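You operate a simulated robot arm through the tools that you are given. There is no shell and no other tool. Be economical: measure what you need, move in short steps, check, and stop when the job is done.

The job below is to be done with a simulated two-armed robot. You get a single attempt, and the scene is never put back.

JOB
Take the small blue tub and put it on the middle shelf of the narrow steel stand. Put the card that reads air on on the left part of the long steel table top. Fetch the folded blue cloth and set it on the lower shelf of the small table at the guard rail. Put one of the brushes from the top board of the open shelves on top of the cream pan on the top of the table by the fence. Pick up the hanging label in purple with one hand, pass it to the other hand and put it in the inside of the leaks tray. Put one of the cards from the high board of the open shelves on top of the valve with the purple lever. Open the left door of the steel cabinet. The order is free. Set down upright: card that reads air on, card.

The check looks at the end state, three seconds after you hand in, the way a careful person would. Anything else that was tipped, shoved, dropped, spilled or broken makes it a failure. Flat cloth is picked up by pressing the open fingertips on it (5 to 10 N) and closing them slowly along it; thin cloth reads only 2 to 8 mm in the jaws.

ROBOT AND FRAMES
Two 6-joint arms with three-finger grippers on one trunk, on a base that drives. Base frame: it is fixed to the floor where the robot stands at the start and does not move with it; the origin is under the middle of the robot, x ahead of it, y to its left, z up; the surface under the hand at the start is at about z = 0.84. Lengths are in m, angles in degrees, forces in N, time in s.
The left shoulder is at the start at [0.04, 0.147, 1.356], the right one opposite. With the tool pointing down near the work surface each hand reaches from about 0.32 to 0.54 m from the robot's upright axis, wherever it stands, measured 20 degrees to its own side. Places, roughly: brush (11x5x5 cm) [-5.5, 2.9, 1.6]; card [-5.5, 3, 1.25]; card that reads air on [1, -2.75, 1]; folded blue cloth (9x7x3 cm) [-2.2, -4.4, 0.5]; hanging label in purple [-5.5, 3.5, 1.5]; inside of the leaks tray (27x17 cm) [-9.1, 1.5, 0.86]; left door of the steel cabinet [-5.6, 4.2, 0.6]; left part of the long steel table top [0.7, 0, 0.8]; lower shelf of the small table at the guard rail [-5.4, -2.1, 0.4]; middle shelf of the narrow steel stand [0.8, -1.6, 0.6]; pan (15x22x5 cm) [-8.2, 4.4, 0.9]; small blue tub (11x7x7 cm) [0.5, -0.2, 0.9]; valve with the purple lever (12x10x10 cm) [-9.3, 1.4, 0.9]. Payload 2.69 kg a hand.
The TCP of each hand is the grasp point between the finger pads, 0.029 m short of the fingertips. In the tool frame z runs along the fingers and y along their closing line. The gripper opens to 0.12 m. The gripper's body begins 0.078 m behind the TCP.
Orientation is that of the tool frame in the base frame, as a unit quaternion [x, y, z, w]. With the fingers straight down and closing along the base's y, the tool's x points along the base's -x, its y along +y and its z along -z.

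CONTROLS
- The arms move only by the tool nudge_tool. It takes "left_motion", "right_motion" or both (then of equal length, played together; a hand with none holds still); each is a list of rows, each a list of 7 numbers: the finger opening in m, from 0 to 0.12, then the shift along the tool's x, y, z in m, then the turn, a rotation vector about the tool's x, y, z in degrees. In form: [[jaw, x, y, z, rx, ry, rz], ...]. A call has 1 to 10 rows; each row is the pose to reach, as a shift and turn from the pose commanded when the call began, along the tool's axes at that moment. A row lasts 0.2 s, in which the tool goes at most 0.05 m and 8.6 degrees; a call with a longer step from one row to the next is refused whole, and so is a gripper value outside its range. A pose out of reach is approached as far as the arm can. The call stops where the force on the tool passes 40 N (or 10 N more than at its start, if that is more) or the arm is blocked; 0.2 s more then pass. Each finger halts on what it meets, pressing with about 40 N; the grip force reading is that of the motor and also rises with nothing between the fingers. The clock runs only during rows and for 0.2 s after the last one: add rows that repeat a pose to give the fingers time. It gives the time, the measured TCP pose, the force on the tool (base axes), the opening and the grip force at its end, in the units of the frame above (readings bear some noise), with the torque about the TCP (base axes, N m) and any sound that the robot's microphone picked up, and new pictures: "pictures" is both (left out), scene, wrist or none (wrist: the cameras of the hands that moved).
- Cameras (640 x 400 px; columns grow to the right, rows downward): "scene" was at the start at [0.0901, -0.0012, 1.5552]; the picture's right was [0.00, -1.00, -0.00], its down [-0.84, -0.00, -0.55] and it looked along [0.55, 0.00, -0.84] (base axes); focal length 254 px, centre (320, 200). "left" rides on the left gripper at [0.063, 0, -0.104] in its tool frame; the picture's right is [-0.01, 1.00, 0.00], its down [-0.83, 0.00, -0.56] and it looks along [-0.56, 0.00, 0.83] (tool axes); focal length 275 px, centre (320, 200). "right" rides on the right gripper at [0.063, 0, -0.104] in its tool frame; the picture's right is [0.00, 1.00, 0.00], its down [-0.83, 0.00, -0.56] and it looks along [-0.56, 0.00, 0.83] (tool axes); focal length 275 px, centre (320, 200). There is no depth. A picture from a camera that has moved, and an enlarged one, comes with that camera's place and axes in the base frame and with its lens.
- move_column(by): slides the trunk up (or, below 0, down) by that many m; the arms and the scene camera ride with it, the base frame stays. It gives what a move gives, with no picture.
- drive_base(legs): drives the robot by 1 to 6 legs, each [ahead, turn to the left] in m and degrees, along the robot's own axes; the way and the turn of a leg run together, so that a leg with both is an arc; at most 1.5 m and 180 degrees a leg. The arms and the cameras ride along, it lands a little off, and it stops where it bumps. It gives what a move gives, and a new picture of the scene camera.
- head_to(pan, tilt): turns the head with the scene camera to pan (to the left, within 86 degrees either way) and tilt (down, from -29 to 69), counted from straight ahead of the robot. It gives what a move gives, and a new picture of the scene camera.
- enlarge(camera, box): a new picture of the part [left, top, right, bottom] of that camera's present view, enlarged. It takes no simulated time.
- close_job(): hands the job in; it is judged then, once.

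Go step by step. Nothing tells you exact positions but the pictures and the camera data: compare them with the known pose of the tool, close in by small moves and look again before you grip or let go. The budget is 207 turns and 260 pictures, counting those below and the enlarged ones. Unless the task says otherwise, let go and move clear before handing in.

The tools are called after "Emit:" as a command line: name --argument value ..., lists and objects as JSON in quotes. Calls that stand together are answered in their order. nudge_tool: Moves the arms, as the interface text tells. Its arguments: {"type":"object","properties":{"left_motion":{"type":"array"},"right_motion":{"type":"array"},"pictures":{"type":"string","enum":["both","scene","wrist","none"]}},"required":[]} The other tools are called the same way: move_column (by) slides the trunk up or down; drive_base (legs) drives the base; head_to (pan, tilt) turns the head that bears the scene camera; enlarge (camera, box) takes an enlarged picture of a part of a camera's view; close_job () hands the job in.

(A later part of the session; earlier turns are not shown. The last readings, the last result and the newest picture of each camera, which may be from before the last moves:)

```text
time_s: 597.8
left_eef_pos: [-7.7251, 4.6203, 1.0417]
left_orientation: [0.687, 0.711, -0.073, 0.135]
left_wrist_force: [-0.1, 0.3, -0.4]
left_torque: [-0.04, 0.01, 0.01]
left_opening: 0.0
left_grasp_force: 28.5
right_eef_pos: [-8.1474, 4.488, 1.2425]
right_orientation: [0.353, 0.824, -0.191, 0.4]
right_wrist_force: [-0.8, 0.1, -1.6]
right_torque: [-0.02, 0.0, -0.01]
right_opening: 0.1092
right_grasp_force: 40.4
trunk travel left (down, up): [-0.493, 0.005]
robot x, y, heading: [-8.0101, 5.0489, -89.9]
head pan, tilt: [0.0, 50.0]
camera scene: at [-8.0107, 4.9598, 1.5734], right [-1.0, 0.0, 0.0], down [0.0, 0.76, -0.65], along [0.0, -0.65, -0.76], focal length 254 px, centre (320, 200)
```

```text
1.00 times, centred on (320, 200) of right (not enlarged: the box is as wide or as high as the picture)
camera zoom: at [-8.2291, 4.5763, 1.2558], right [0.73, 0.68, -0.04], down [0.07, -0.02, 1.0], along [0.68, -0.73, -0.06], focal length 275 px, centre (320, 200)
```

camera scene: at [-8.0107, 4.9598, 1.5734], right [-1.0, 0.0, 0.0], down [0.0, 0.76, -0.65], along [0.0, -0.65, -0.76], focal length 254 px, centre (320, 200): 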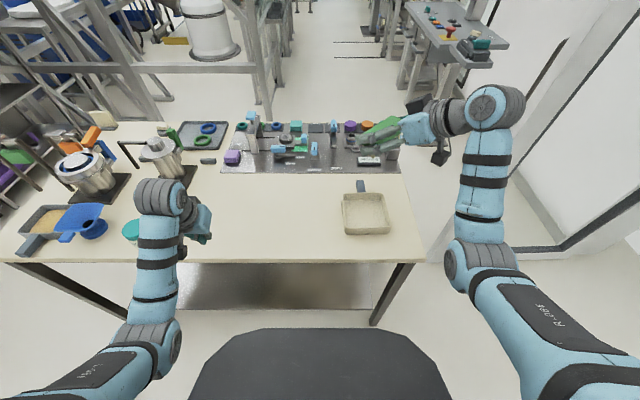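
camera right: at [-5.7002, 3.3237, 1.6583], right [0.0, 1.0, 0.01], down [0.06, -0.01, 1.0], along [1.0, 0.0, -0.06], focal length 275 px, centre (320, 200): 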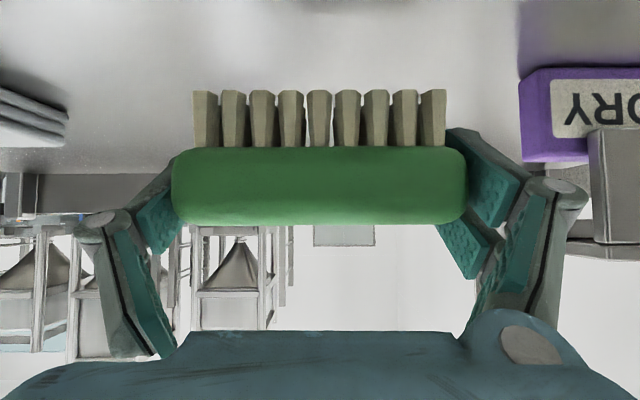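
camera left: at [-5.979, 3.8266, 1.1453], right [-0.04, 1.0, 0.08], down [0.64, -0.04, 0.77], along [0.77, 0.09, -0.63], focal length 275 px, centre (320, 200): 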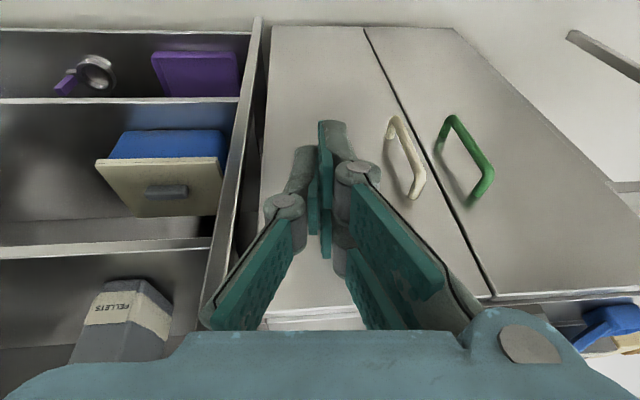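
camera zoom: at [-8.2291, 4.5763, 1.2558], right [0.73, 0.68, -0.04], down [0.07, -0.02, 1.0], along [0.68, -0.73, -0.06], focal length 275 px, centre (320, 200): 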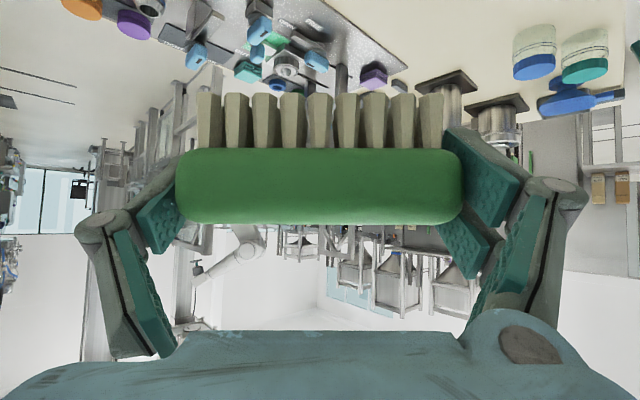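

The pan is centred at [−8.152, 4.469] and about 14 cm square; the brush is diagonal to it. I lower to just above the rim.

Emit:
nudge_tool --right_motion '[[0.09, 0.027, -0.002, 0.023, 0, 0, 0], [0.09, 0.054, -0.004, 0.045, 0, 0, 0], [0.09, 0.08, -0.006, 0.068, 0, 0, 0], [0.09, 0.107, -0.008, 0.09, 0, 0, 0], [0.09, 0.134, -0.01, 0.113, 0, 0, 0], [0.09, 0.161, -0.01, 0.136, 0, 0, 0]]' --pictures "both"

```text
time_s: 599.2
left_eef_pos: [-7.7238, 4.6168, 1.04]
left_orientation: [0.687, 0.711, -0.071, 0.134]
left_wrist_force: [-0.2, 0.2, 0.6]
left_torque: [0.02, 0.03, -0.02]
left_opening: 0.0
left_grasp_force: 28.9
right_eef_pos: [-8.152, 4.4624, 1.03]
right_orientation: [0.352, 0.824, -0.19, 0.4]
right_wrist_force: [-0.1, 0.2, -1.2]
right_torque: [-0.02, 0.02, -0.01]
right_opening: 0.1093
right_grasp_force: 39.7
trunk travel left (down, up): [-0.493, 0.005]
robot x, y, heading: [-8.0098, 5.0516, -89.8]
head pan, tilt: [0.0, 50.0]
camera scene: at [-8.011, 4.9538, 1.5729], right [-1.0, 0.0, 0.0], down [0.0, 0.77, -0.64], along [0.0, -0.64, -0.77], focal length 254 px, centre (320, 200)
camera right: at [-8.2347, 4.5514, 1.0435], right [0.73, 0.68, -0.04], down [0.07, -0.02, 1.0], along [0.68, -0.73, -0.06], focal length 275 px, centre (320, 200)
```

scene: 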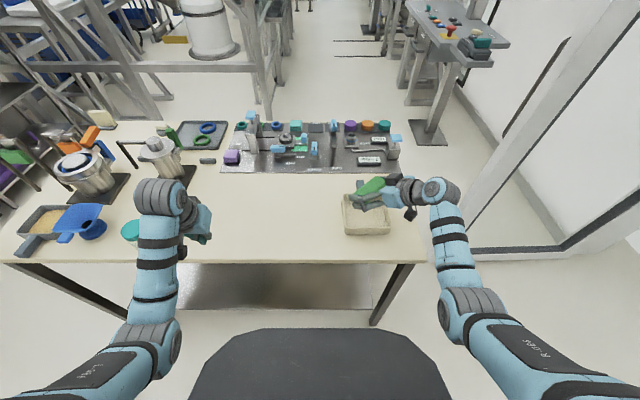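
right: 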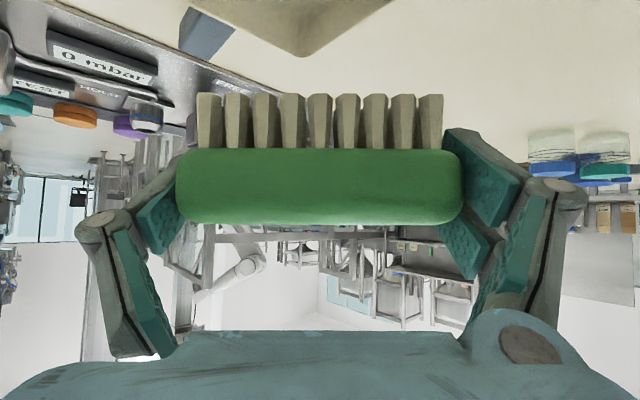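

The rim is at about z 0.917, so the pan centre refines to [−8.157, 4.451]. I lower into the pan.

Emit:
nudge_tool --right_motion '[[0.09, 0.02, -0.004, 0.017, 0, 0, 0], [0.09, 0.04, -0.008, 0.034, 0, 0, 0], [0.09, 0.06, -0.008, 0.05, 0, 0, 0], [0.09, 0.081, -0.008, 0.068, 0, 0, 0]]' --pictures "wrist"

Emit:
enlarge --camera "scene" --box '[300, 150, 460, 250]'

```text
time_s: 600.2
left_eef_pos: [-7.7245, 4.6158, 1.0399]
left_orientation: [0.688, 0.71, -0.07, 0.134]
left_wrist_force: [0.0, 0.1, 0.4]
left_torque: [0.0, 0.01, 0.03]
left_opening: 0.0001
left_grasp_force: 28.8
right_eef_pos: [-8.1581, 4.4518, 0.9247]
right_orientation: [0.354, 0.824, -0.191, 0.399]
right_wrist_force: [0.6, -0.7, -0.4]
right_torque: [0.05, -0.07, -0.03]
right_opening: 0.1095
right_grasp_force: 39.9
trunk travel left (down, up): [-0.493, 0.005]
robot x, y, heading: [-8.0098, 5.0557, -89.7]
head pan, tilt: [0.0, 50.0]
camera right: at [-8.2404, 4.5405, 0.9377], right [0.73, 0.68, -0.04], down [0.07, -0.02, 1.0], along [0.68, -0.73, -0.06], focal length 275 px, centre (320, 200)
```

right: 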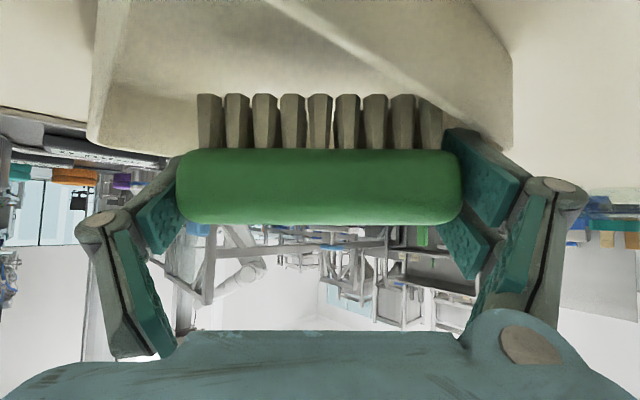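

```text
4.00 times, centred on (380, 200) of scene
camera zoom: at [-8.0107, 4.953, 1.5729], right [-1.0, 0.0, 0.0], down [0.0, 0.77, -0.64], along [0.0, -0.64, -0.77], focal length 1018 px, centre (80, 200)
```

zoom: 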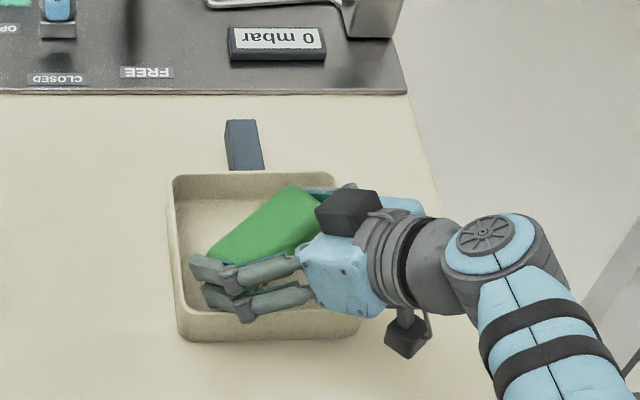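

Emit:
nudge_tool --right_motion '[[0.09, 0.005, 0, 0.004, 0, 0, 0], [0.09, 0.01, 0, 0.008, 0, 0, 0], [0.09, 0.015, 0, 0.0115, 0, 0, 0]]' --pictures "none"

```text
time_s: 601.0
left_eef_pos: [-7.7226, 4.6177, 1.0397]
left_orientation: [0.686, 0.711, -0.071, 0.134]
left_wrist_force: [-0.2, -0.8, -0.4]
left_torque: [-0.03, 0.0, 0.0]
left_opening: 0.0002
left_grasp_force: 28.2
right_eef_pos: [-8.1587, 4.4525, 0.9146]
right_orientation: [0.353, 0.821, -0.196, 0.404]
right_wrist_force: [2.6, -1.7, 8.9]
right_torque: [0.5, -0.36, -0.3]
right_opening: 0.1094
right_grasp_force: 39.9
right hand out of reach, approached as far as the arm can: row 3
trunk travel left (down, up): [-0.493, 0.005]
robot x, y, heading: [-8.0065, 5.0557, -89.6]
head pan, tilt: [0.0, 50.0]
stopped in row 3 (right hand): the force on the tool passed its limit at 42 N (the readings are from after the stop); the commanded pose is now the measured one
```

Contact made. I release and withdraw straight up.

Emit:
nudge_tool --right_motion '[[0.112, 0, 0, 0, 0, 0, 0], [0.117, 0, 0, 0, 0, 0, 0], [0.118, 0, 0, 0, 0, 0, 0], [0.118, -0.02, 0, -0.015, 0, 0, 0], [0.118, -0.045, 0, -0.035, 0, 0, 0], [0.118, -0.075, 0, -0.058, 0, 0, 0], [0.118, -0.105, 0, -0.081, 0, 0, 0], [0.118, -0.135, 0, -0.104, 0, 0, 0]]' --pictures "scene"

Emit:
enlarge --camera "scene" --box '[300, 150, 460, 250]'

```text
time_s: 602.9
left_eef_pos: [-7.7253, 4.6176, 1.0389]
left_orientation: [0.687, 0.711, -0.07, 0.134]
left_wrist_force: [0.6, -0.5, 1.1]
left_torque: [-0.02, 0.04, -0.03]
left_opening: 0.0
left_grasp_force: 28.8
right_eef_pos: [-8.167, 4.3797, 1.0556]
right_orientation: [0.353, 0.822, -0.194, 0.403]
right_wrist_force: [-0.2, -0.3, 0.2]
right_torque: [0.01, 0.02, -0.05]
right_opening: 0.1178
right_grasp_force: 0.1
right hand out of reach, approached as far as the arm can: row 4, 5, 6, 7, 8
trunk travel left (down, up): [-0.493, 0.005]
robot x, y, heading: [-8.0081, 5.0511, -89.8]
head pan, tilt: [0.0, 50.0]
camera scene: at [-8.0104, 4.954, 1.573], right [-1.0, 0.0, 0.0], down [0.0, 0.77, -0.64], along [0.0, -0.64, -0.77], focal length 254 px, centre (320, 200)
```

scene: 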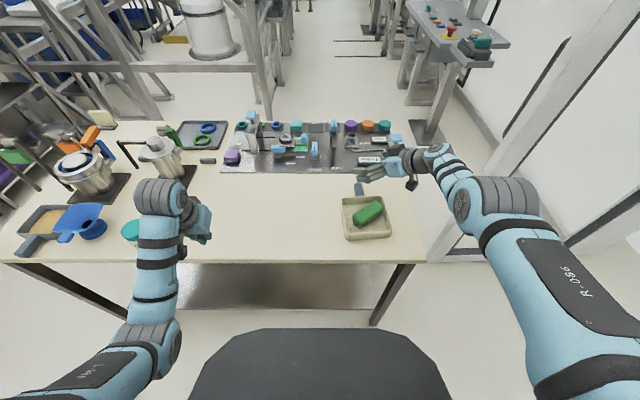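

```text
4.00 times, centred on (380, 200) of scene
camera zoom: at [-8.0104, 4.954, 1.573], right [-1.0, 0.0, 0.0], down [0.0, 0.77, -0.64], along [0.0, -0.64, -0.77], focal length 1018 px, centre (80, 200)
```

zoom: 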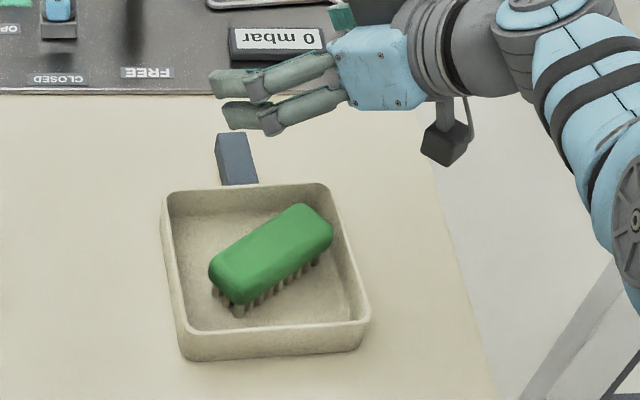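

The brush lies in the pan. I back away, straighten the hand and return to the shelves for the label.

Emit:
drive_base --legs '[[-0.3, 0]]'

Emit:
nudge_tool --right_motion '[[0.118, 0.0, 0, -0.02, 6, 0, 4.5], [0.118, 0.0, 0, -0.04, 12, 0, 9], [0.118, 0.0, 0, -0.06, 18, 0, 13.5], [0.118, 0.0, 0, -0.08, 24, 0, 18], [0.118, 0.0, 0, -0.1, 30, 0, 22.5], [0.118, 0.0, 0, -0.1, 36, 0, 27], [0.118, 0.0, 0, -0.1, 36, 0, 27]]' --pictures "none"

Emit:
drive_base --legs '[[0, 90], [1.5, 0], [0, -90], [1.5, 0], [0.4, 0], [0, 90]]'

```text
time_s: 604.9
left_eef_pos: [-7.7247, 4.9171, 1.0389]
left_orientation: [0.688, 0.71, -0.07, 0.133]
left_wrist_force: [-0.5, -0.7, -0.9]
left_torque: [0.05, 0.01, 0.03]
left_opening: 0.0
left_grasp_force: 29.0
right_eef_pos: [-8.1691, 4.6807, 1.0547]
right_orientation: [0.354, 0.822, -0.193, 0.402]
right_wrist_force: [-0.1, 0.7, 0.4]
right_torque: [-0.03, -0.01, 0.0]
right_opening: 0.118
right_grasp_force: 0.0
trunk travel left (down, up): [-0.493, 0.005]
robot x, y, heading: [-8.0119, 5.3582, -89.8]
head pan, tilt: [0.0, 50.0]
camera scene: at [-8.0111, 5.2539, 1.5727], right [-1.0, 0.0, 0.0], down [0.0, 0.77, -0.64], along [0.0, -0.64, -0.77], focal length 254 px, centre (320, 200)
```

scene: 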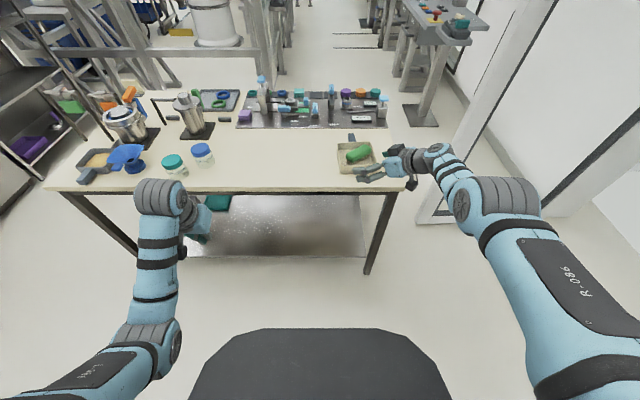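

```text
time_s: 606.5
left_eef_pos: [-7.7259, 4.9207, 1.0401]
left_orientation: [0.687, 0.711, -0.071, 0.135]
left_wrist_force: [0.7, 0.2, 0.0]
left_torque: [-0.04, -0.01, 0.02]
left_opening: 0.0
left_grasp_force: 28.7
right_eef_pos: [-8.2088, 4.6267, 1.0856]
right_orientation: [0.638, 0.619, -0.339, 0.309]
right_wrist_force: [0.2, 0.4, -0.6]
right_torque: [0.01, 0.0, 0.02]
right_opening: 0.1178
right_grasp_force: 0.0
right hand out of reach, approached as far as the arm can: row 1, 2, 3, 4, 5, 6, 7
trunk travel left (down, up): [-0.493, 0.005]
robot x, y, heading: [-8.0123, 5.3557, -89.8]
head pan, tilt: [0.0, 50.0]
```

```text
time_s: 634.6
left_eef_pos: [-6.1105, 3.7665, 1.0398]
left_orientation: [-0.019, 0.988, 0.046, 0.144]
left_wrist_force: [-0.1, 0.2, 0.2]
left_torque: [0.0, 0.0, 0.03]
left_opening: 0.0
left_grasp_force: 28.0
right_eef_pos: [-5.815, 3.2836, 1.0844]
right_orientation: [0.013, 0.888, -0.021, 0.458]
right_wrist_force: [0.2, -0.2, 0.2]
right_torque: [-0.03, 0.01, 0.01]
right_opening: 0.118
right_grasp_force: 0.0
trunk travel left (down, up): [-0.493, 0.005]
robot x, y, heading: [-6.5456, 3.4775, 0.5]
head pan, tilt: [0.0, 50.0]
camera scene: at [-6.4486, 3.4781, 1.573], right [0.0, -1.0, 0.0], down [-0.77, 0.0, -0.64], along [0.64, 0.0, -0.77], focal length 254 px, centre (320, 200)
```

scene: 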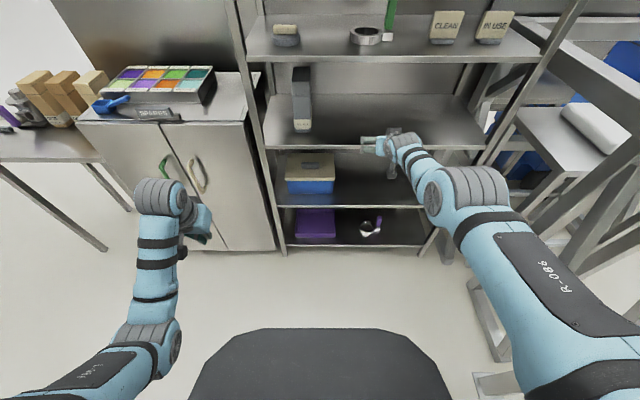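

I back up a little and raise the right hand in front of the top board, toward the label.

Emit:
drive_base --legs '[[-0.08, 0]]'

Emit:
nudge_tool --right_motion '[[0.1, -0.031, 0.01, -0.034, 0, 0, 0], [0.1, -0.062, 0.02, -0.068, 0, 0, 0], [0.1, -0.092, 0.03, -0.103, 0, 0, 0], [0.1, -0.123, 0.04, -0.137, 0, 0, 0], [0.1, -0.154, 0.05, -0.171, 0, 0, 0], [0.1, -0.185, 0.06, -0.205, 0, 0, 0], [0.1, -0.216, 0.07, -0.239, 0, 0, 0], [0.1, -0.246, 0.08, -0.274, 0, 0, 0], [0.1, -0.277, 0.09, -0.308, 0, 0, 0], [0.1, -0.308, 0.1, -0.342, 0, 0, 0]]' --pictures "none"

Emit:
nudge_tool --right_motion '[[0.1, -0.025, 0.02, -0.018, 0, -5, 0], [0.1, -0.05, 0.04, -0.036, 0, -10, 0], [0.1, -0.075, 0.06, -0.054, 0, -15, 0], [0.1, -0.09, 0.075, -0.065, 0, -15, 0], [0.1, -0.09, 0.075, -0.065, 0, -15, 0]]' --pictures "wrist"

```text
time_s: 635.7
left_eef_pos: [-6.1815, 3.7655, 1.0362]
left_orientation: [-0.019, 0.989, 0.045, 0.14]
left_wrist_force: [1.5, -0.8, -0.3]
left_torque: [0.0, 0.11, 0.0]
left_opening: 0.0004
left_grasp_force: 28.2
right_eef_pos: [-5.8854, 3.2832, 1.0778]
right_orientation: [0.012, 0.891, -0.02, 0.453]
right_wrist_force: [0.3, 0.3, -0.5]
right_torque: [-0.04, 0.06, -0.02]
right_opening: 0.118
right_grasp_force: 0.0
trunk travel left (down, up): [-0.493, 0.005]
robot x, y, heading: [-6.6247, 3.4798, 0.4]
head pan, tilt: [0.0, 50.0]
camera scene: at [-6.5142, 3.4782, 1.5719], right [0.0, -1.0, 0.0], down [-0.77, 0.0, -0.64], along [0.64, 0.0, -0.77], focal length 254 px, centre (320, 200)
```

scene: 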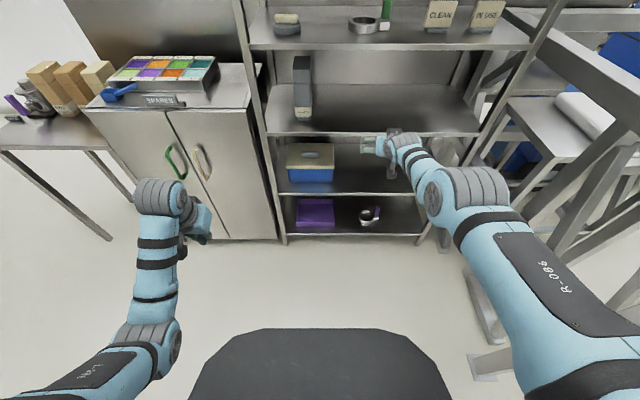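

```text
time_s: 637.9
left_eef_pos: [-6.1911, 3.7663, 1.0414]
left_orientation: [-0.019, 0.988, 0.045, 0.146]
left_wrist_force: [0.1, 0.4, 0.3]
left_torque: [-0.01, 0.0, 0.05]
left_opening: 0.0
left_grasp_force: 29.0
right_eef_pos: [-5.99, 3.401, 1.5356]
right_orientation: [0.012, 0.889, -0.021, 0.456]
right_wrist_force: [-0.5, 0.8, 0.8]
right_torque: [0.0, -0.01, 0.0]
right_opening: 0.0999
right_grasp_force: 0.1
right hand out of reach, approached as far as the arm can: row 1, 2, 3, 4, 5, 6, 7, 8, 9, 10
trunk travel left (down, up): [-0.493, 0.005]
robot x, y, heading: [-6.6253, 3.4812, 0.3]
head pan, tilt: [0.0, 50.0]
```

```text
time_s: 639.1
left_eef_pos: [-6.1909, 3.7662, 1.0402]
left_orientation: [-0.017, 0.988, 0.044, 0.145]
left_wrist_force: [-0.5, -0.5, 0.2]
left_torque: [0.01, -0.01, -0.01]
left_opening: 0.0
left_grasp_force: 28.2
right_eef_pos: [-6.003, 3.4528, 1.613]
right_orientation: [0.011, 0.821, -0.023, 0.57]
right_wrist_force: [0.0, 0.8, 0.2]
right_torque: [0.01, 0.01, 0.01]
right_opening: 0.1002
right_grasp_force: 0.2
right hand out of reach, approached as far as the arm can: row 1, 2, 3, 4, 5
trunk travel left (down, up): [-0.493, 0.005]
robot x, y, heading: [-6.6229, 3.4785, 0.2]
head pan, tilt: [0.0, 50.0]
camera right: at [-6.1232, 3.4571, 1.5904], right [0.04, 1.0, -0.03], down [-0.23, 0.04, 0.97], along [0.97, -0.03, 0.23], focal length 275 px, centre (320, 200)
```

right: 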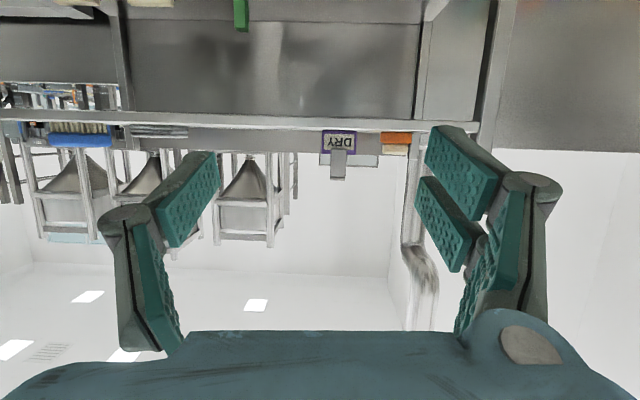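

Emit:
nudge_tool --right_motion '[[0.08, -0.009, 0.007, -0.014, 0, 0, 0], [0.07, -0.018, 0.015, -0.028, 0, 0, 0], [0.07, -0.027, 0.022, -0.042, 0, 0, 0], [0.07, -0.027, 0.022, -0.042, 0, 0, 0]]' --pictures "none"

Emit:
drive_base --legs '[[0.3, 0]]'

Emit:
nudge_tool --right_motion '[[0.07, 0, 0, 0, 0, 0, 0]]' --pictures "wrist"

```text
time_s: 640.1
left_eef_pos: [-6.1893, 3.7656, 1.0406]
left_orientation: [-0.019, 0.988, 0.045, 0.144]
left_wrist_force: [-0.3, 0.7, -0.5]
left_torque: [0.02, -0.02, 0.0]
left_opening: 0.0003
left_grasp_force: 28.1
right_eef_pos: [-6.0362, 3.4615, 1.6415]
right_orientation: [0.015, 0.824, -0.022, 0.566]
right_wrist_force: [-0.1, -0.6, -0.1]
right_torque: [0.02, -0.01, 0.0]
right_opening: 0.0701
right_grasp_force: 0.2
right hand out of reach, approached as far as the arm can: row 1, 2, 3, 4
trunk travel left (down, up): [-0.493, 0.005]
robot x, y, heading: [-6.6247, 3.4797, 0.2]
head pan, tilt: [0.0, 50.0]
```

```text
time_s: 642.1
left_eef_pos: [-5.8968, 3.7726, 1.0412]
left_orientation: [-0.024, 0.988, 0.046, 0.146]
left_wrist_force: [-1.2, 0.0, -0.5]
left_torque: [0.03, -0.05, -0.01]
left_opening: 0.0
left_grasp_force: 28.2
right_eef_pos: [-5.7431, 3.4687, 1.6466]
right_orientation: [0.011, 0.821, -0.019, 0.571]
right_wrist_force: [-0.3, -0.3, 0.1]
right_torque: [-0.01, -0.01, 0.01]
right_opening: 0.0702
right_grasp_force: 0.1
trunk travel left (down, up): [-0.493, 0.005]
robot x, y, heading: [-6.3229, 3.4795, 0.6]
head pan, tilt: [0.0, 50.0]
camera scene: at [-6.2336, 3.4817, 1.5733], right [0.01, -1.0, 0.0], down [-0.76, -0.01, -0.65], along [0.65, 0.01, -0.76], focal length 254 px, centre (320, 200)
```

scene: 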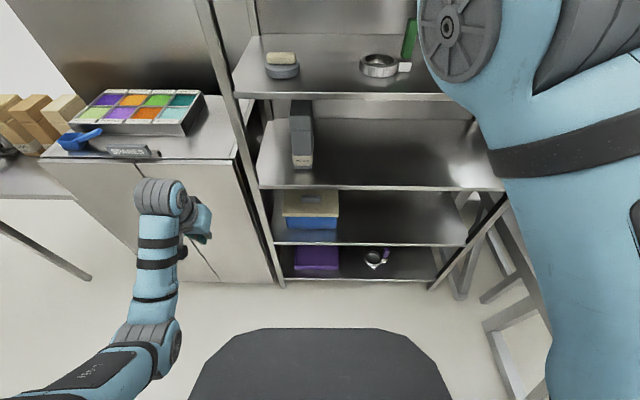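

```text
time_s: 642.5
left_eef_pos: [-5.8928, 3.7722, 1.0403]
left_orientation: [-0.023, 0.988, 0.045, 0.143]
left_wrist_force: [0.2, 0.3, 0.9]
left_torque: [0.01, 0.01, 0.02]
left_opening: 0.0001
left_grasp_force: 28.7
right_eef_pos: [-5.7356, 3.4659, 1.6423]
right_orientation: [0.014, 0.822, -0.02, 0.569]
right_wrist_force: [0.3, -1.1, 0.4]
right_torque: [-0.03, 0.04, 0.04]
right_opening: 0.0698
right_grasp_force: 0.0
trunk travel left (down, up): [-0.493, 0.005]
robot x, y, heading: [-6.323, 3.4831, 0.6]
head pan, tilt: [0.0, 50.0]
camera right: at [-5.8546, 3.4706, 1.6208], right [0.04, 1.0, -0.02], down [-0.23, 0.03, 0.97], along [0.97, -0.04, 0.23], focal length 275 px, centre (320, 200)
```

right: 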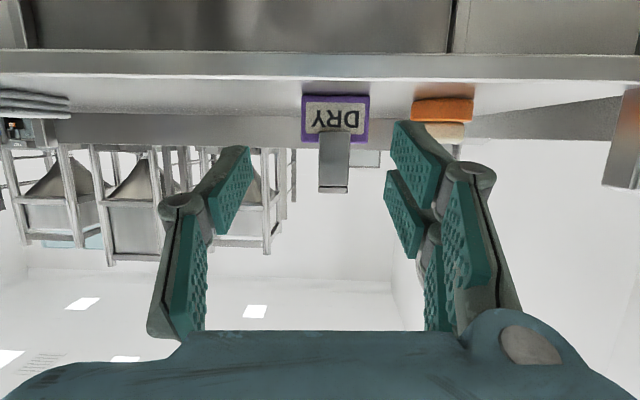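

The grey strap above the plate is 3 cm wide, z 1.63–1.677, at x ≈ −5.57, y 3.475. I raise slightly with a flatter pitch and drive in to grip the strap.

Emit:
nudge_tool --right_motion '[[0.07, -0.006, 0.004, -0.004, -1, -3, -0.4], [0.07, -0.012, 0.009, -0.006, -2.1, -6, -0.8], [0.07, -0.013, 0.009, -0.006, -2.1, -6, -0.8]]' --pictures "none"

Emit:
drive_base --legs '[[0.11, 0]]'

Emit:
nudge_tool --right_motion '[[0.07, 0, 0, 0, 0, 0, 0]]' --pictures "wrist"

```text
time_s: 643.3
left_eef_pos: [-5.8929, 3.7731, 1.0403]
left_orientation: [-0.023, 0.988, 0.046, 0.144]
left_wrist_force: [-0.4, 0.5, -1.0]
left_torque: [0.0, 0.02, 0.04]
left_opening: 0.0
left_grasp_force: 28.8
right_eef_pos: [-5.7355, 3.4767, 1.6592]
right_orientation: [-0.007, 0.791, -0.007, 0.611]
right_wrist_force: [0.2, 0.2, 0.3]
right_torque: [-0.01, 0.0, 0.02]
right_opening: 0.07
right_grasp_force: 0.0
right hand out of reach, approached as far as the arm can: row 2, 3
trunk travel left (down, up): [-0.493, 0.005]
robot x, y, heading: [-6.3251, 3.484, 0.8]
head pan, tilt: [0.0, 50.0]
```

```text
time_s: 644.5
left_eef_pos: [-5.7952, 3.7739, 1.0458]
left_orientation: [-0.023, 0.987, 0.046, 0.149]
left_wrist_force: [-0.9, -0.2, -0.6]
left_torque: [-0.02, -0.01, -0.01]
left_opening: 0.0
left_grasp_force: 28.4
right_eef_pos: [-5.6476, 3.4776, 1.6689]
right_orientation: [-0.007, 0.786, -0.008, 0.618]
right_wrist_force: [0.0, 0.8, 0.5]
right_torque: [0.02, 0.02, -0.02]
right_opening: 0.0702
right_grasp_force: 0.6
trunk travel left (down, up): [-0.493, 0.005]
robot x, y, heading: [-6.2149, 3.4833, 1.0]
head pan, tilt: [0.0, 50.0]
camera scene: at [-6.1354, 3.4834, 1.574], right [0.01, -1.0, 0.0], down [-0.76, -0.01, -0.65], along [0.65, 0.01, -0.76], focal length 254 px, centre (320, 200)
```

scene: 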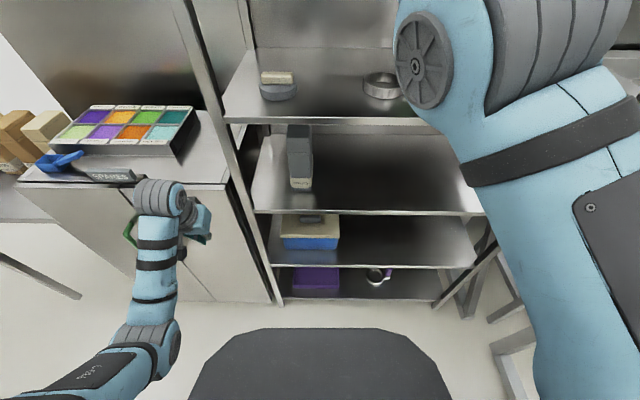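

```text
time_s: 644.9
left_eef_pos: [-5.7759, 3.7741, 1.038]
left_orientation: [-0.023, 0.989, 0.046, 0.141]
left_wrist_force: [1.0, 0.4, -0.7]
left_torque: [-0.01, 0.06, -0.02]
left_opening: 0.0001
left_grasp_force: 28.2
right_eef_pos: [-5.6162, 3.477, 1.6571]
right_orientation: [-0.006, 0.793, -0.009, 0.609]
right_wrist_force: [1.3, -0.2, -0.1]
right_torque: [-0.01, -0.01, 0.01]
right_opening: 0.07
right_grasp_force: 0.0
trunk travel left (down, up): [-0.493, 0.005]
robot x, y, heading: [-6.2133, 3.4862, 0.7]
head pan, tilt: [0.0, 50.0]
camera right: at [-5.7331, 3.4756, 1.6229], right [0.0, 1.0, -0.02], down [-0.32, 0.02, 0.95], along [0.95, 0.01, 0.32], focal length 275 px, centre (320, 200)
```

right: 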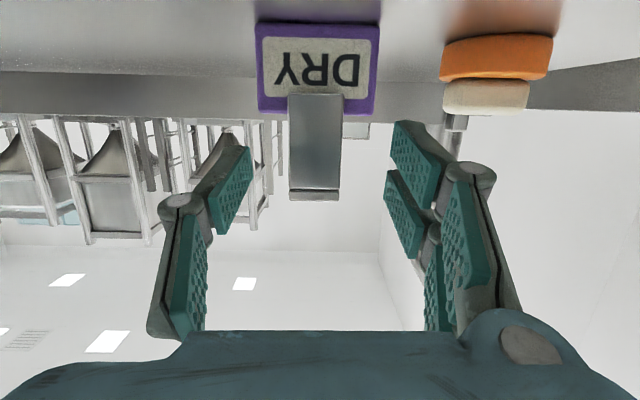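

Emit:
nudge_tool --right_motion '[[0.07, 0, -0.0025, 0, 0, 0, 0]]' --pictures "none"

Emit:
drive_base --legs '[[0.05, 0]]'

Emit:
nudge_tool --right_motion '[[0.07, 0, 0, 0, 0, 0, 0], [0.05, 0, 0, 0, 0, 0, 0], [0.03, 0, 0, 0, 0, 0, 0], [0.015, 0, 0, 0, 0, 0, 0], [0.015, 0, 0, 0, 0, 0, 0]]' --pictures "wrist"

```text
time_s: 645.3
left_eef_pos: [-5.7883, 3.7738, 1.0425]
left_orientation: [-0.023, 0.988, 0.045, 0.146]
left_wrist_force: [-0.8, -0.3, -0.3]
left_torque: [-0.02, -0.01, 0.01]
left_opening: 0.0
left_grasp_force: 28.1
right_eef_pos: [-5.6354, 3.4747, 1.664]
right_orientation: [-0.007, 0.789, -0.008, 0.614]
right_wrist_force: [-0.4, -1.0, 0.6]
right_torque: [0.03, -0.02, 0.03]
right_opening: 0.0697
right_grasp_force: 0.2
trunk travel left (down, up): [-0.493, 0.005]
robot x, y, heading: [-6.2138, 3.4803, 0.8]
head pan, tilt: [0.0, 50.0]
```

```text
time_s: 646.2
left_eef_pos: [-5.7427, 3.7742, 1.044]
left_orientation: [-0.023, 0.988, 0.045, 0.149]
left_wrist_force: [0.6, -0.5, -0.5]
left_torque: [-0.02, -0.04, -0.02]
left_opening: 0.0002
left_grasp_force: 28.2
right_eef_pos: [-5.5928, 3.4748, 1.6675]
right_orientation: [-0.006, 0.787, -0.008, 0.617]
right_wrist_force: [0.0, 0.1, 0.2]
right_torque: [-0.01, 0.0, -0.04]
right_opening: 0.07
right_grasp_force: 0.0
trunk travel left (down, up): [-0.493, 0.005]
robot x, y, heading: [-6.162, 3.4838, 0.6]
head pan, tilt: [0.0, 50.0]
camera scene: at [-6.08, 3.484, 1.5737], right [0.01, -1.0, 0.0], down [-0.76, -0.01, -0.65], along [0.65, 0.01, -0.76], focal length 254 px, centre (320, 200)
```

scene: 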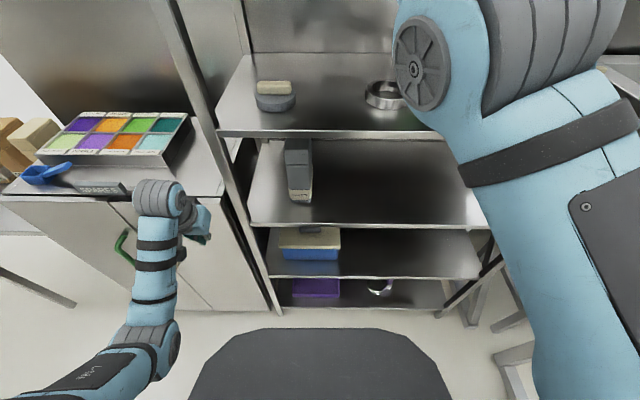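

```text
time_s: 647.4
left_eef_pos: [-5.7339, 3.7742, 1.0395]
left_orientation: [-0.022, 0.988, 0.046, 0.144]
left_wrist_force: [0.3, 0.8, -0.4]
left_torque: [0.0, 0.04, -0.05]
left_opening: 0.0
left_grasp_force: 28.7
right_eef_pos: [-5.5786, 3.4754, 1.6605]
right_orientation: [-0.006, 0.791, -0.008, 0.612]
right_wrist_force: [0.6, 0.2, -1.3]
right_torque: [0.05, 0.01, 0.02]
right_opening: 0.0304
right_grasp_force: 39.6
trunk travel left (down, up): [-0.493, 0.005]
robot x, y, heading: [-6.1635, 3.4842, 0.7]
head pan, tilt: [0.0, 50.0]
camera right: at [-5.6945, 3.474, 1.6266], right [0.0, 1.0, -0.02], down [-0.33, 0.02, 0.94], along [0.94, 0.01, 0.33], focal length 275 px, centre (320, 200)
```

right: 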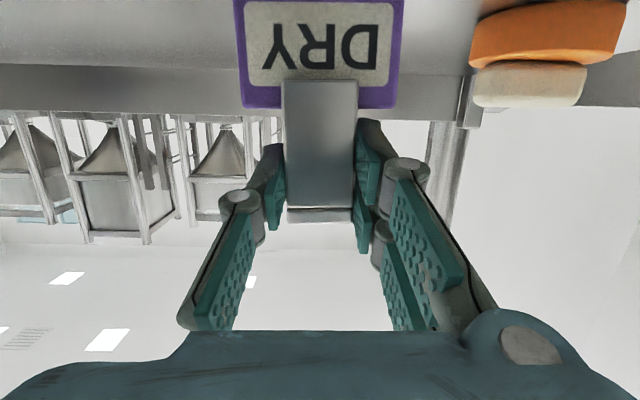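

The strap is gripped. I lift and pull back gently, watching forces.

Emit:
nudge_tool --right_motion '[[0.015, -0.01, 0, -0.003, 0, 0, 0], [0.015, -0.016, 0, -0.01, 0, 0, 0], [0.015, -0.014, 0, -0.03, 0, 0, 0], [0.015, -0.01, 0, -0.05, 0, 0, 0], [0.015, -0.005, 0, -0.07, 0, 0, 0]]' --pictures "wrist"

```text
time_s: 648.6
left_eef_pos: [-5.737, 3.7739, 1.0407]
left_orientation: [-0.022, 0.988, 0.046, 0.145]
left_wrist_force: [0.6, 0.0, 0.8]
left_torque: [-0.02, 0.0, -0.01]
left_opening: 0.0
left_grasp_force: 28.4
right_eef_pos: [-5.6429, 3.4633, 1.6965]
right_orientation: [-0.008, 0.79, -0.006, 0.613]
right_wrist_force: [-0.5, -0.7, -0.4]
right_torque: [0.0, 0.01, 0.02]
right_opening: 0.0303
right_grasp_force: 40.1
right hand out of reach, approached as far as the arm can: row 4, 5
trunk travel left (down, up): [-0.493, 0.005]
robot x, y, heading: [-6.1669, 3.4829, 0.5]
head pan, tilt: [0.0, 50.0]
camera right: at [-5.7594, 3.4611, 1.6622], right [0.0, 1.0, -0.02], down [-0.33, 0.02, 0.94], along [0.94, 0.01, 0.33], focal length 275 px, centre (320, 200)
```

right: 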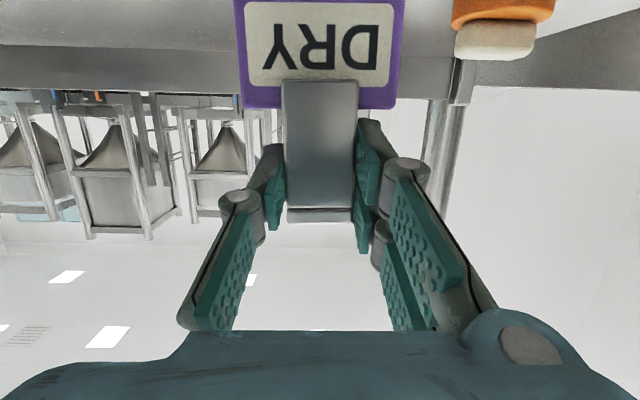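

The label came free. I back away, lower the right hand, and bring the left hand to a forward-pointing pose for the hand-over.

Emit:
drive_base --legs '[[-0.35, 0]]'

Emit:
nudge_tool --left_motion '[[0.03, -0.011, 0.007, -0.013, 0, -6.3, 0], [0.06, -0.023, 0.014, -0.025, 0, -12.6, 0], [0.08, -0.034, 0.021, -0.038, 0, -18.9, 0], [0.08, -0.046, 0.028, -0.051, 0, -25.2, 0], [0.08, -0.057, 0.035, -0.063, 0, -31.5, 0], [0.08, -0.069, 0.041, -0.076, 0, -37.8, 0], [0.08, -0.08, 0.048, -0.089, 0, -44.1, 0], [0.08, -0.092, 0.055, -0.102, 0, -50.4, 0], [0.08, -0.103, 0.062, -0.114, 0, -56.7, 0], [0.08, -0.115, 0.069, -0.127, 0, -63, 0]]' --right_motion '[[0.015, 0.041, 0, 0.019, 0, 0, 0], [0.015, 0.081, 0, 0.037, 0, 0, 0], [0.015, 0.122, 0, 0.056, 0, 0, 0], [0.015, 0.162, 0, 0.075, 0, 0, 0], [0.015, 0.203, 0, 0.093, 0, 0, 0], [0.015, 0.244, 0, 0.112, 0, 0, 0], [0.015, 0.284, 0, 0.131, 0, 0, 0], [0.015, 0.325, 0, 0.15, 0, 0, 0], [0.015, 0.365, 0, 0.168, 0, 0, 0], [0.015, 0.406, 0, 0.187, 0, 0, 0]]' --pictures "none"

Emit:
nudge_tool --right_motion '[[0.015, 0, 0, 0, -7.3, 0, -1.9], [0.015, 0, 0, 0, -14.5, 0, -3.8], [0.015, 0, 0, 0, -21.8, 0, -5.6], [0.015, 0, 0, 0, -29, 0, -7.5], [0.015, 0, 0, 0, -36.3, 0, -9.4], [0.015, 0, 0, 0, -43.6, 0, -11.3], [0.015, 0, 0, 0, -43.6, 0, -11.3]]' --pictures "scene"

```text
time_s: 650.9
left_eef_pos: [-6.0833, 3.7689, 1.0388]
left_orientation: [-0.021, 0.988, 0.046, 0.143]
left_wrist_force: [0.8, -0.3, 0.1]
left_torque: [-0.01, 0.02, -0.03]
left_opening: 0.0002
left_grasp_force: 28.4
right_eef_pos: [-5.9896, 3.4576, 1.6962]
right_orientation: [-0.005, 0.791, -0.008, 0.611]
right_wrist_force: [1.2, 0.1, -0.8]
right_torque: [-0.02, 0.04, 0.02]
right_opening: 0.0303
right_grasp_force: 40.1
trunk travel left (down, up): [-0.493, 0.005]
robot x, y, heading: [-6.5222, 3.481, 0.6]
head pan, tilt: [0.0, 50.0]
camera scene: at [-6.4164, 3.4797, 1.5726], right [0.01, -1.0, 0.0], down [-0.77, -0.01, -0.64], along [0.64, 0.01, -0.77], focal length 254 px, centre (320, 200)
```

scene: 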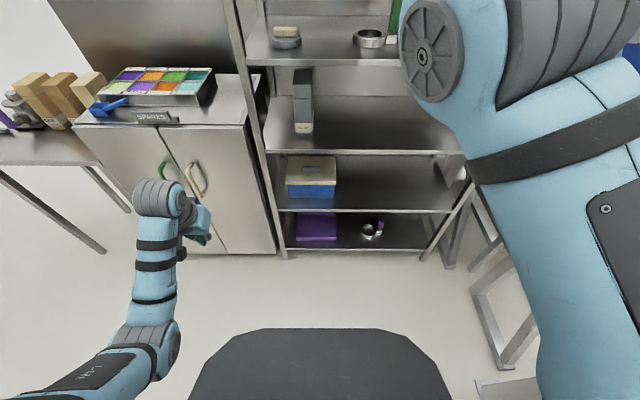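

```text
time_s: 653.3
left_eef_pos: [-6.0176, 3.8296, 1.2021]
left_orientation: [0.007, 0.767, 0.049, 0.64]
left_wrist_force: [0.1, 0.1, -0.4]
left_torque: [0.0, 0.02, 0.04]
left_opening: 0.0801
left_grasp_force: 0.0
right_eef_pos: [-5.8705, 3.3561, 1.261]
right_orientation: [-0.005, 0.781, -0.048, 0.622]
right_wrist_force: [-1.3, 0.5, -0.9]
right_torque: [0.02, 0.01, 0.03]
right_opening: 0.0305
right_grasp_force: 40.2
right hand out of reach, approached as far as the arm can: row 1, 2, 3, 4, 5, 6, 7, 8, 9, 10
trunk travel left (down, up): [-0.493, 0.005]
robot x, y, heading: [-6.5165, 3.4785, 0.4]
head pan, tilt: [0.0, 50.0]
stopped in row 10 (right hand): the arm was blocked; the commanded pose is now the measured one
```

```text
time_s: 654.9
left_eef_pos: [-6.0156, 3.83, 1.2018]
left_orientation: [0.006, 0.766, 0.05, 0.641]
left_wrist_force: [-0.3, 0.4, 0.4]
left_torque: [0.03, 0.03, 0.02]
left_opening: 0.08
left_grasp_force: 0.0
right_eef_pos: [-5.8707, 3.3601, 1.2598]
right_orientation: [-0.311, 0.738, 0.191, 0.568]
right_wrist_force: [1.1, 0.6, -1.0]
right_torque: [0.01, 0.06, -0.01]
right_opening: 0.0303
right_grasp_force: 39.7
trunk travel left (down, up): [-0.493, 0.005]
robot x, y, heading: [-6.5199, 3.4832, 0.9]
head pan, tilt: [0.0, 50.0]
camera scene: at [-6.4207, 3.4799, 1.5729], right [0.01, -1.0, 0.0], down [-0.77, -0.01, -0.64], along [0.64, 0.01, -0.77], focal length 254 px, centre (320, 200)
```

scene: 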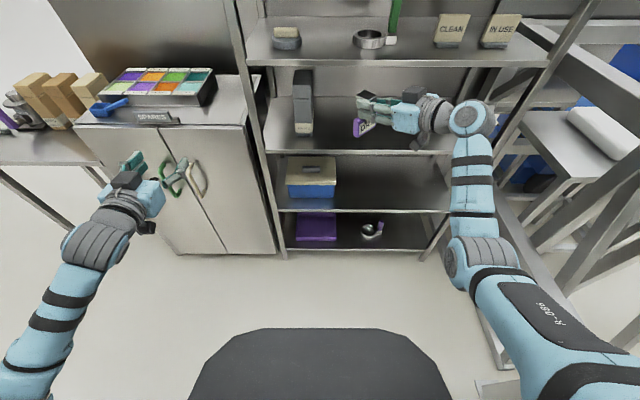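

The label is held out with its left edge toward my left hand. I swing the left hand to point forward-right and bring it near the plate's edge.

Emit:
nudge_tool --left_motion '[[0.08, -0.003, -0.041, 0.002, 6.3, 0, 1.1], [0.08, -0.006, -0.083, 0.005, 12.6, 0, 2.2], [0.08, -0.01, -0.124, 0.007, 18.8, 0, 3.3], [0.08, -0.013, -0.165, 0.01, 25.1, 0, 4.5], [0.08, -0.016, -0.206, 0.012, 31.4, 0, 5.6], [0.08, -0.019, -0.248, 0.015, 37.7, 0, 6.7], [0.08, -0.022, -0.289, 0.017, 43.9, 0, 7.8], [0.08, -0.0256, -0.33, 0.0196, 50.2, 0, 8.9], [0.08, -0.0256, -0.33, 0.0196, 50.2, 0, 8.9]]' --pictures "both"

```text
time_s: 656.9
left_eef_pos: [-5.9762, 3.4988, 1.1934]
left_orientation: [0.336, 0.712, -0.232, 0.571]
left_wrist_force: [-0.4, 1.3, 0.4]
left_torque: [0.03, 0.01, 0.04]
left_opening: 0.0801
left_grasp_force: 0.1
right_eef_pos: [-5.8703, 3.3603, 1.2603]
right_orientation: [-0.311, 0.738, 0.191, 0.568]
right_wrist_force: [0.7, 0.1, -1.2]
right_torque: [-0.03, 0.04, 0.04]
right_opening: 0.0306
right_grasp_force: 39.9
trunk travel left (down, up): [-0.493, 0.005]
robot x, y, heading: [-6.5172, 3.4765, 0.6]
head pan, tilt: [0.0, 50.0]
camera scene: at [-6.4206, 3.4793, 1.5729], right [0.01, -1.0, 0.0], down [-0.77, -0.01, -0.64], along [0.64, 0.01, -0.77], focal length 254 px, centre (320, 200)
camera left: at [-6.0516, 3.5866, 1.1579], right [0.74, 0.67, 0.06], down [-0.27, 0.22, 0.94], along [0.61, -0.71, 0.34], focal length 275 px, centre (320, 200)
```

scene: 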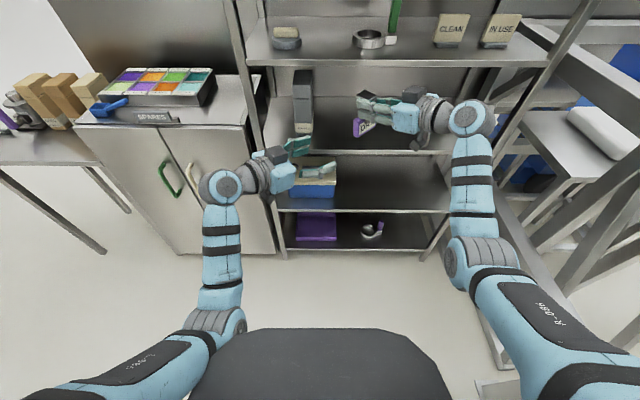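
left: 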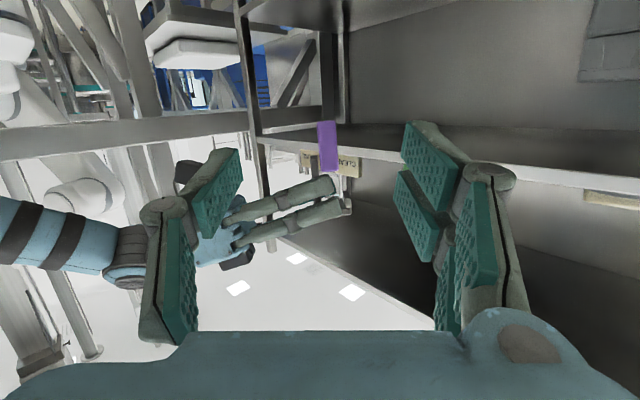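

The plate's left edge is at about [−5.88, 3.40], z 1.175–1.218. I slide the left fingers over it.

Emit:
nudge_tool --left_motion '[[0.07, -0.009, 0.002, 0.037, 0, 0, 0], [0.07, -0.018, 0.004, 0.075, 0, 0, 0], [0.07, -0.027, 0.0055, 0.112, 0, 0, 0], [0.07, -0.0354, 0.0075, 0.149, 0, 0, 0], [0.07, -0.0354, 0.0075, 0.149, 0, 0, 0]]' --pictures "both"

```text
time_s: 658.1
left_eef_pos: [-5.864, 3.3907, 1.1944]
left_orientation: [0.335, 0.712, -0.232, 0.572]
left_wrist_force: [-0.4, 0.4, 0.7]
left_torque: [0.03, -0.01, 0.03]
left_opening: 0.0699
left_grasp_force: 0.1
right_eef_pos: [-5.8707, 3.3609, 1.2594]
right_orientation: [-0.31, 0.738, 0.191, 0.568]
right_wrist_force: [-0.2, 0.7, -1.2]
right_torque: [-0.04, 0.05, 0.03]
right_opening: 0.0303
right_grasp_force: 40.4
trunk travel left (down, up): [-0.493, 0.005]
robot x, y, heading: [-6.5185, 3.4791, 0.5]
head pan, tilt: [0.0, 50.0]
camera scene: at [-6.4204, 3.4787, 1.5729], right [0.01, -1.0, 0.0], down [-0.77, -0.01, -0.64], along [0.64, 0.01, -0.77], focal length 254 px, centre (320, 200)
camera left: at [-5.9401, 3.4777, 1.1582], right [0.74, 0.67, 0.06], down [-0.27, 0.22, 0.94], along [0.61, -0.71, 0.34], focal length 275 px, centre (320, 200)
```

scene: 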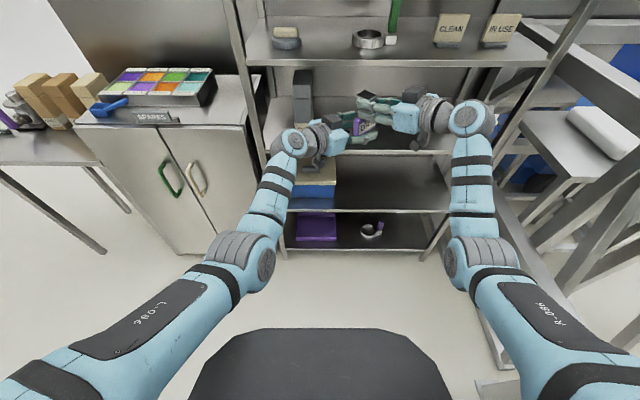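
left: 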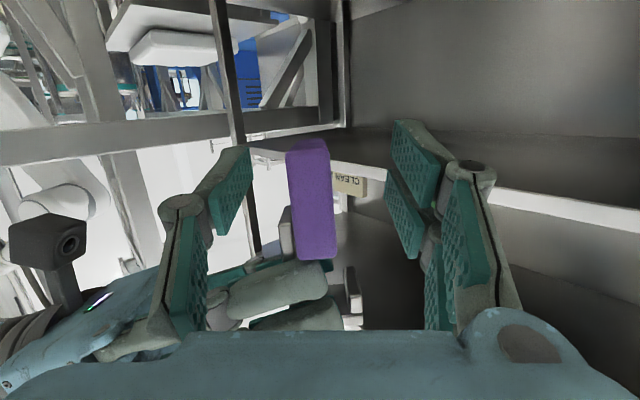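

The plate sits between the left fingers. I close the left hand.

Emit:
nudge_tool --left_motion '[[0.055, 0, -0.002, 0, 0, 0, 0], [0.04, 0, -0.003, 0, 0, 0, 0], [0.03, 0, -0.003, 0, 0, 0, 0], [0.02, 0, -0.003, 0, 0, 0, 0], [0.01, 0, -0.003, 0, 0, 0, 0], [0.002, 0, -0.003, 0, 0, 0, 0], [0.002, 0, -0.003, 0, 0, 0, 0]]' --pictures "wrist"

```text
time_s: 659.7
left_eef_pos: [-5.8676, 3.3887, 1.1938]
left_orientation: [0.334, 0.713, -0.232, 0.572]
left_wrist_force: [1.0, -1.9, 2.5]
left_torque: [-0.77, 1.01, -0.36]
left_opening: 0.019
left_grasp_force: 39.6
right_eef_pos: [-5.87, 3.3628, 1.2594]
right_orientation: [-0.31, 0.739, 0.19, 0.568]
right_wrist_force: [-1.6, 1.8, -1.8]
right_torque: [0.78, -0.97, 0.41]
right_opening: 0.0306
right_grasp_force: 40.2
trunk travel left (down, up): [-0.493, 0.005]
robot x, y, heading: [-6.516, 3.4794, 0.4]
head pan, tilt: [0.0, 50.0]
camera left: at [-5.9436, 3.4766, 1.1582], right [0.74, 0.67, 0.06], down [-0.27, 0.22, 0.94], along [0.61, -0.71, 0.34], focal length 275 px, centre (320, 200)
```

left: 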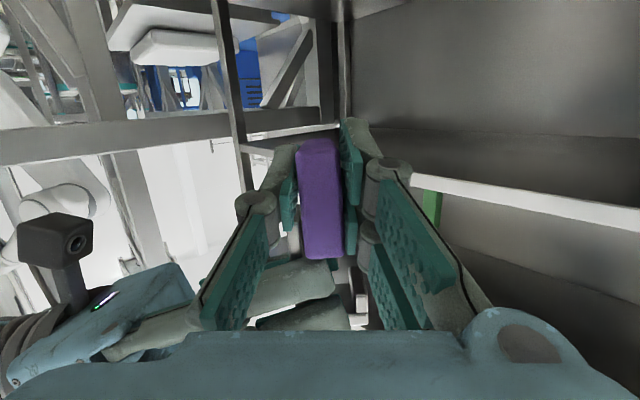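

Both hands hold it. I open the right hand and withdraw it backward.

Emit:
nudge_tool --right_motion '[[0.035, 0, 0, 0, 0, 0, 0], [0.05, 0, 0, 0, 0, 0, 0], [0.065, 0, 0, 0, 0, 0, 0], [0.065, 0, 0, -0.03, 0, 0, 0], [0.065, 0, 0, -0.07, 0, 0, 0], [0.065, 0, 0, -0.11, 0, 0, 0], [0.065, 0, 0, -0.15, 0, 0, 0]]' --pictures "scene"

```text
time_s: 661.3
left_eef_pos: [-5.8689, 3.388, 1.1958]
left_orientation: [0.335, 0.712, -0.231, 0.572]
left_wrist_force: [0.5, 0.1, 0.1]
left_torque: [0.03, 0.02, 0.04]
left_opening: 0.0174
left_grasp_force: 40.2
right_eef_pos: [-5.9817, 3.263, 1.3024]
right_orientation: [-0.31, 0.738, 0.192, 0.568]
right_wrist_force: [0.1, -0.6, 0.0]
right_torque: [-0.01, 0.01, 0.01]
right_opening: 0.0653
right_grasp_force: 0.1
trunk travel left (down, up): [-0.493, 0.005]
robot x, y, heading: [-6.5152, 3.4815, 0.5]
head pan, tilt: [0.0, 50.0]
camera scene: at [-6.4223, 3.4774, 1.5731], right [0.01, -1.0, 0.0], down [-0.77, -0.01, -0.64], along [0.64, 0.01, -0.77], focal length 254 px, centre (320, 200)
```

scene: 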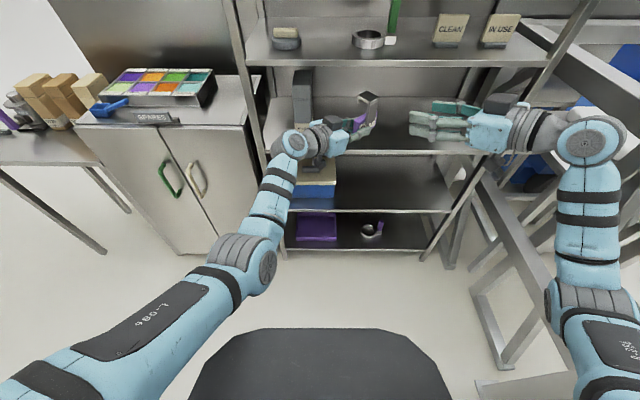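

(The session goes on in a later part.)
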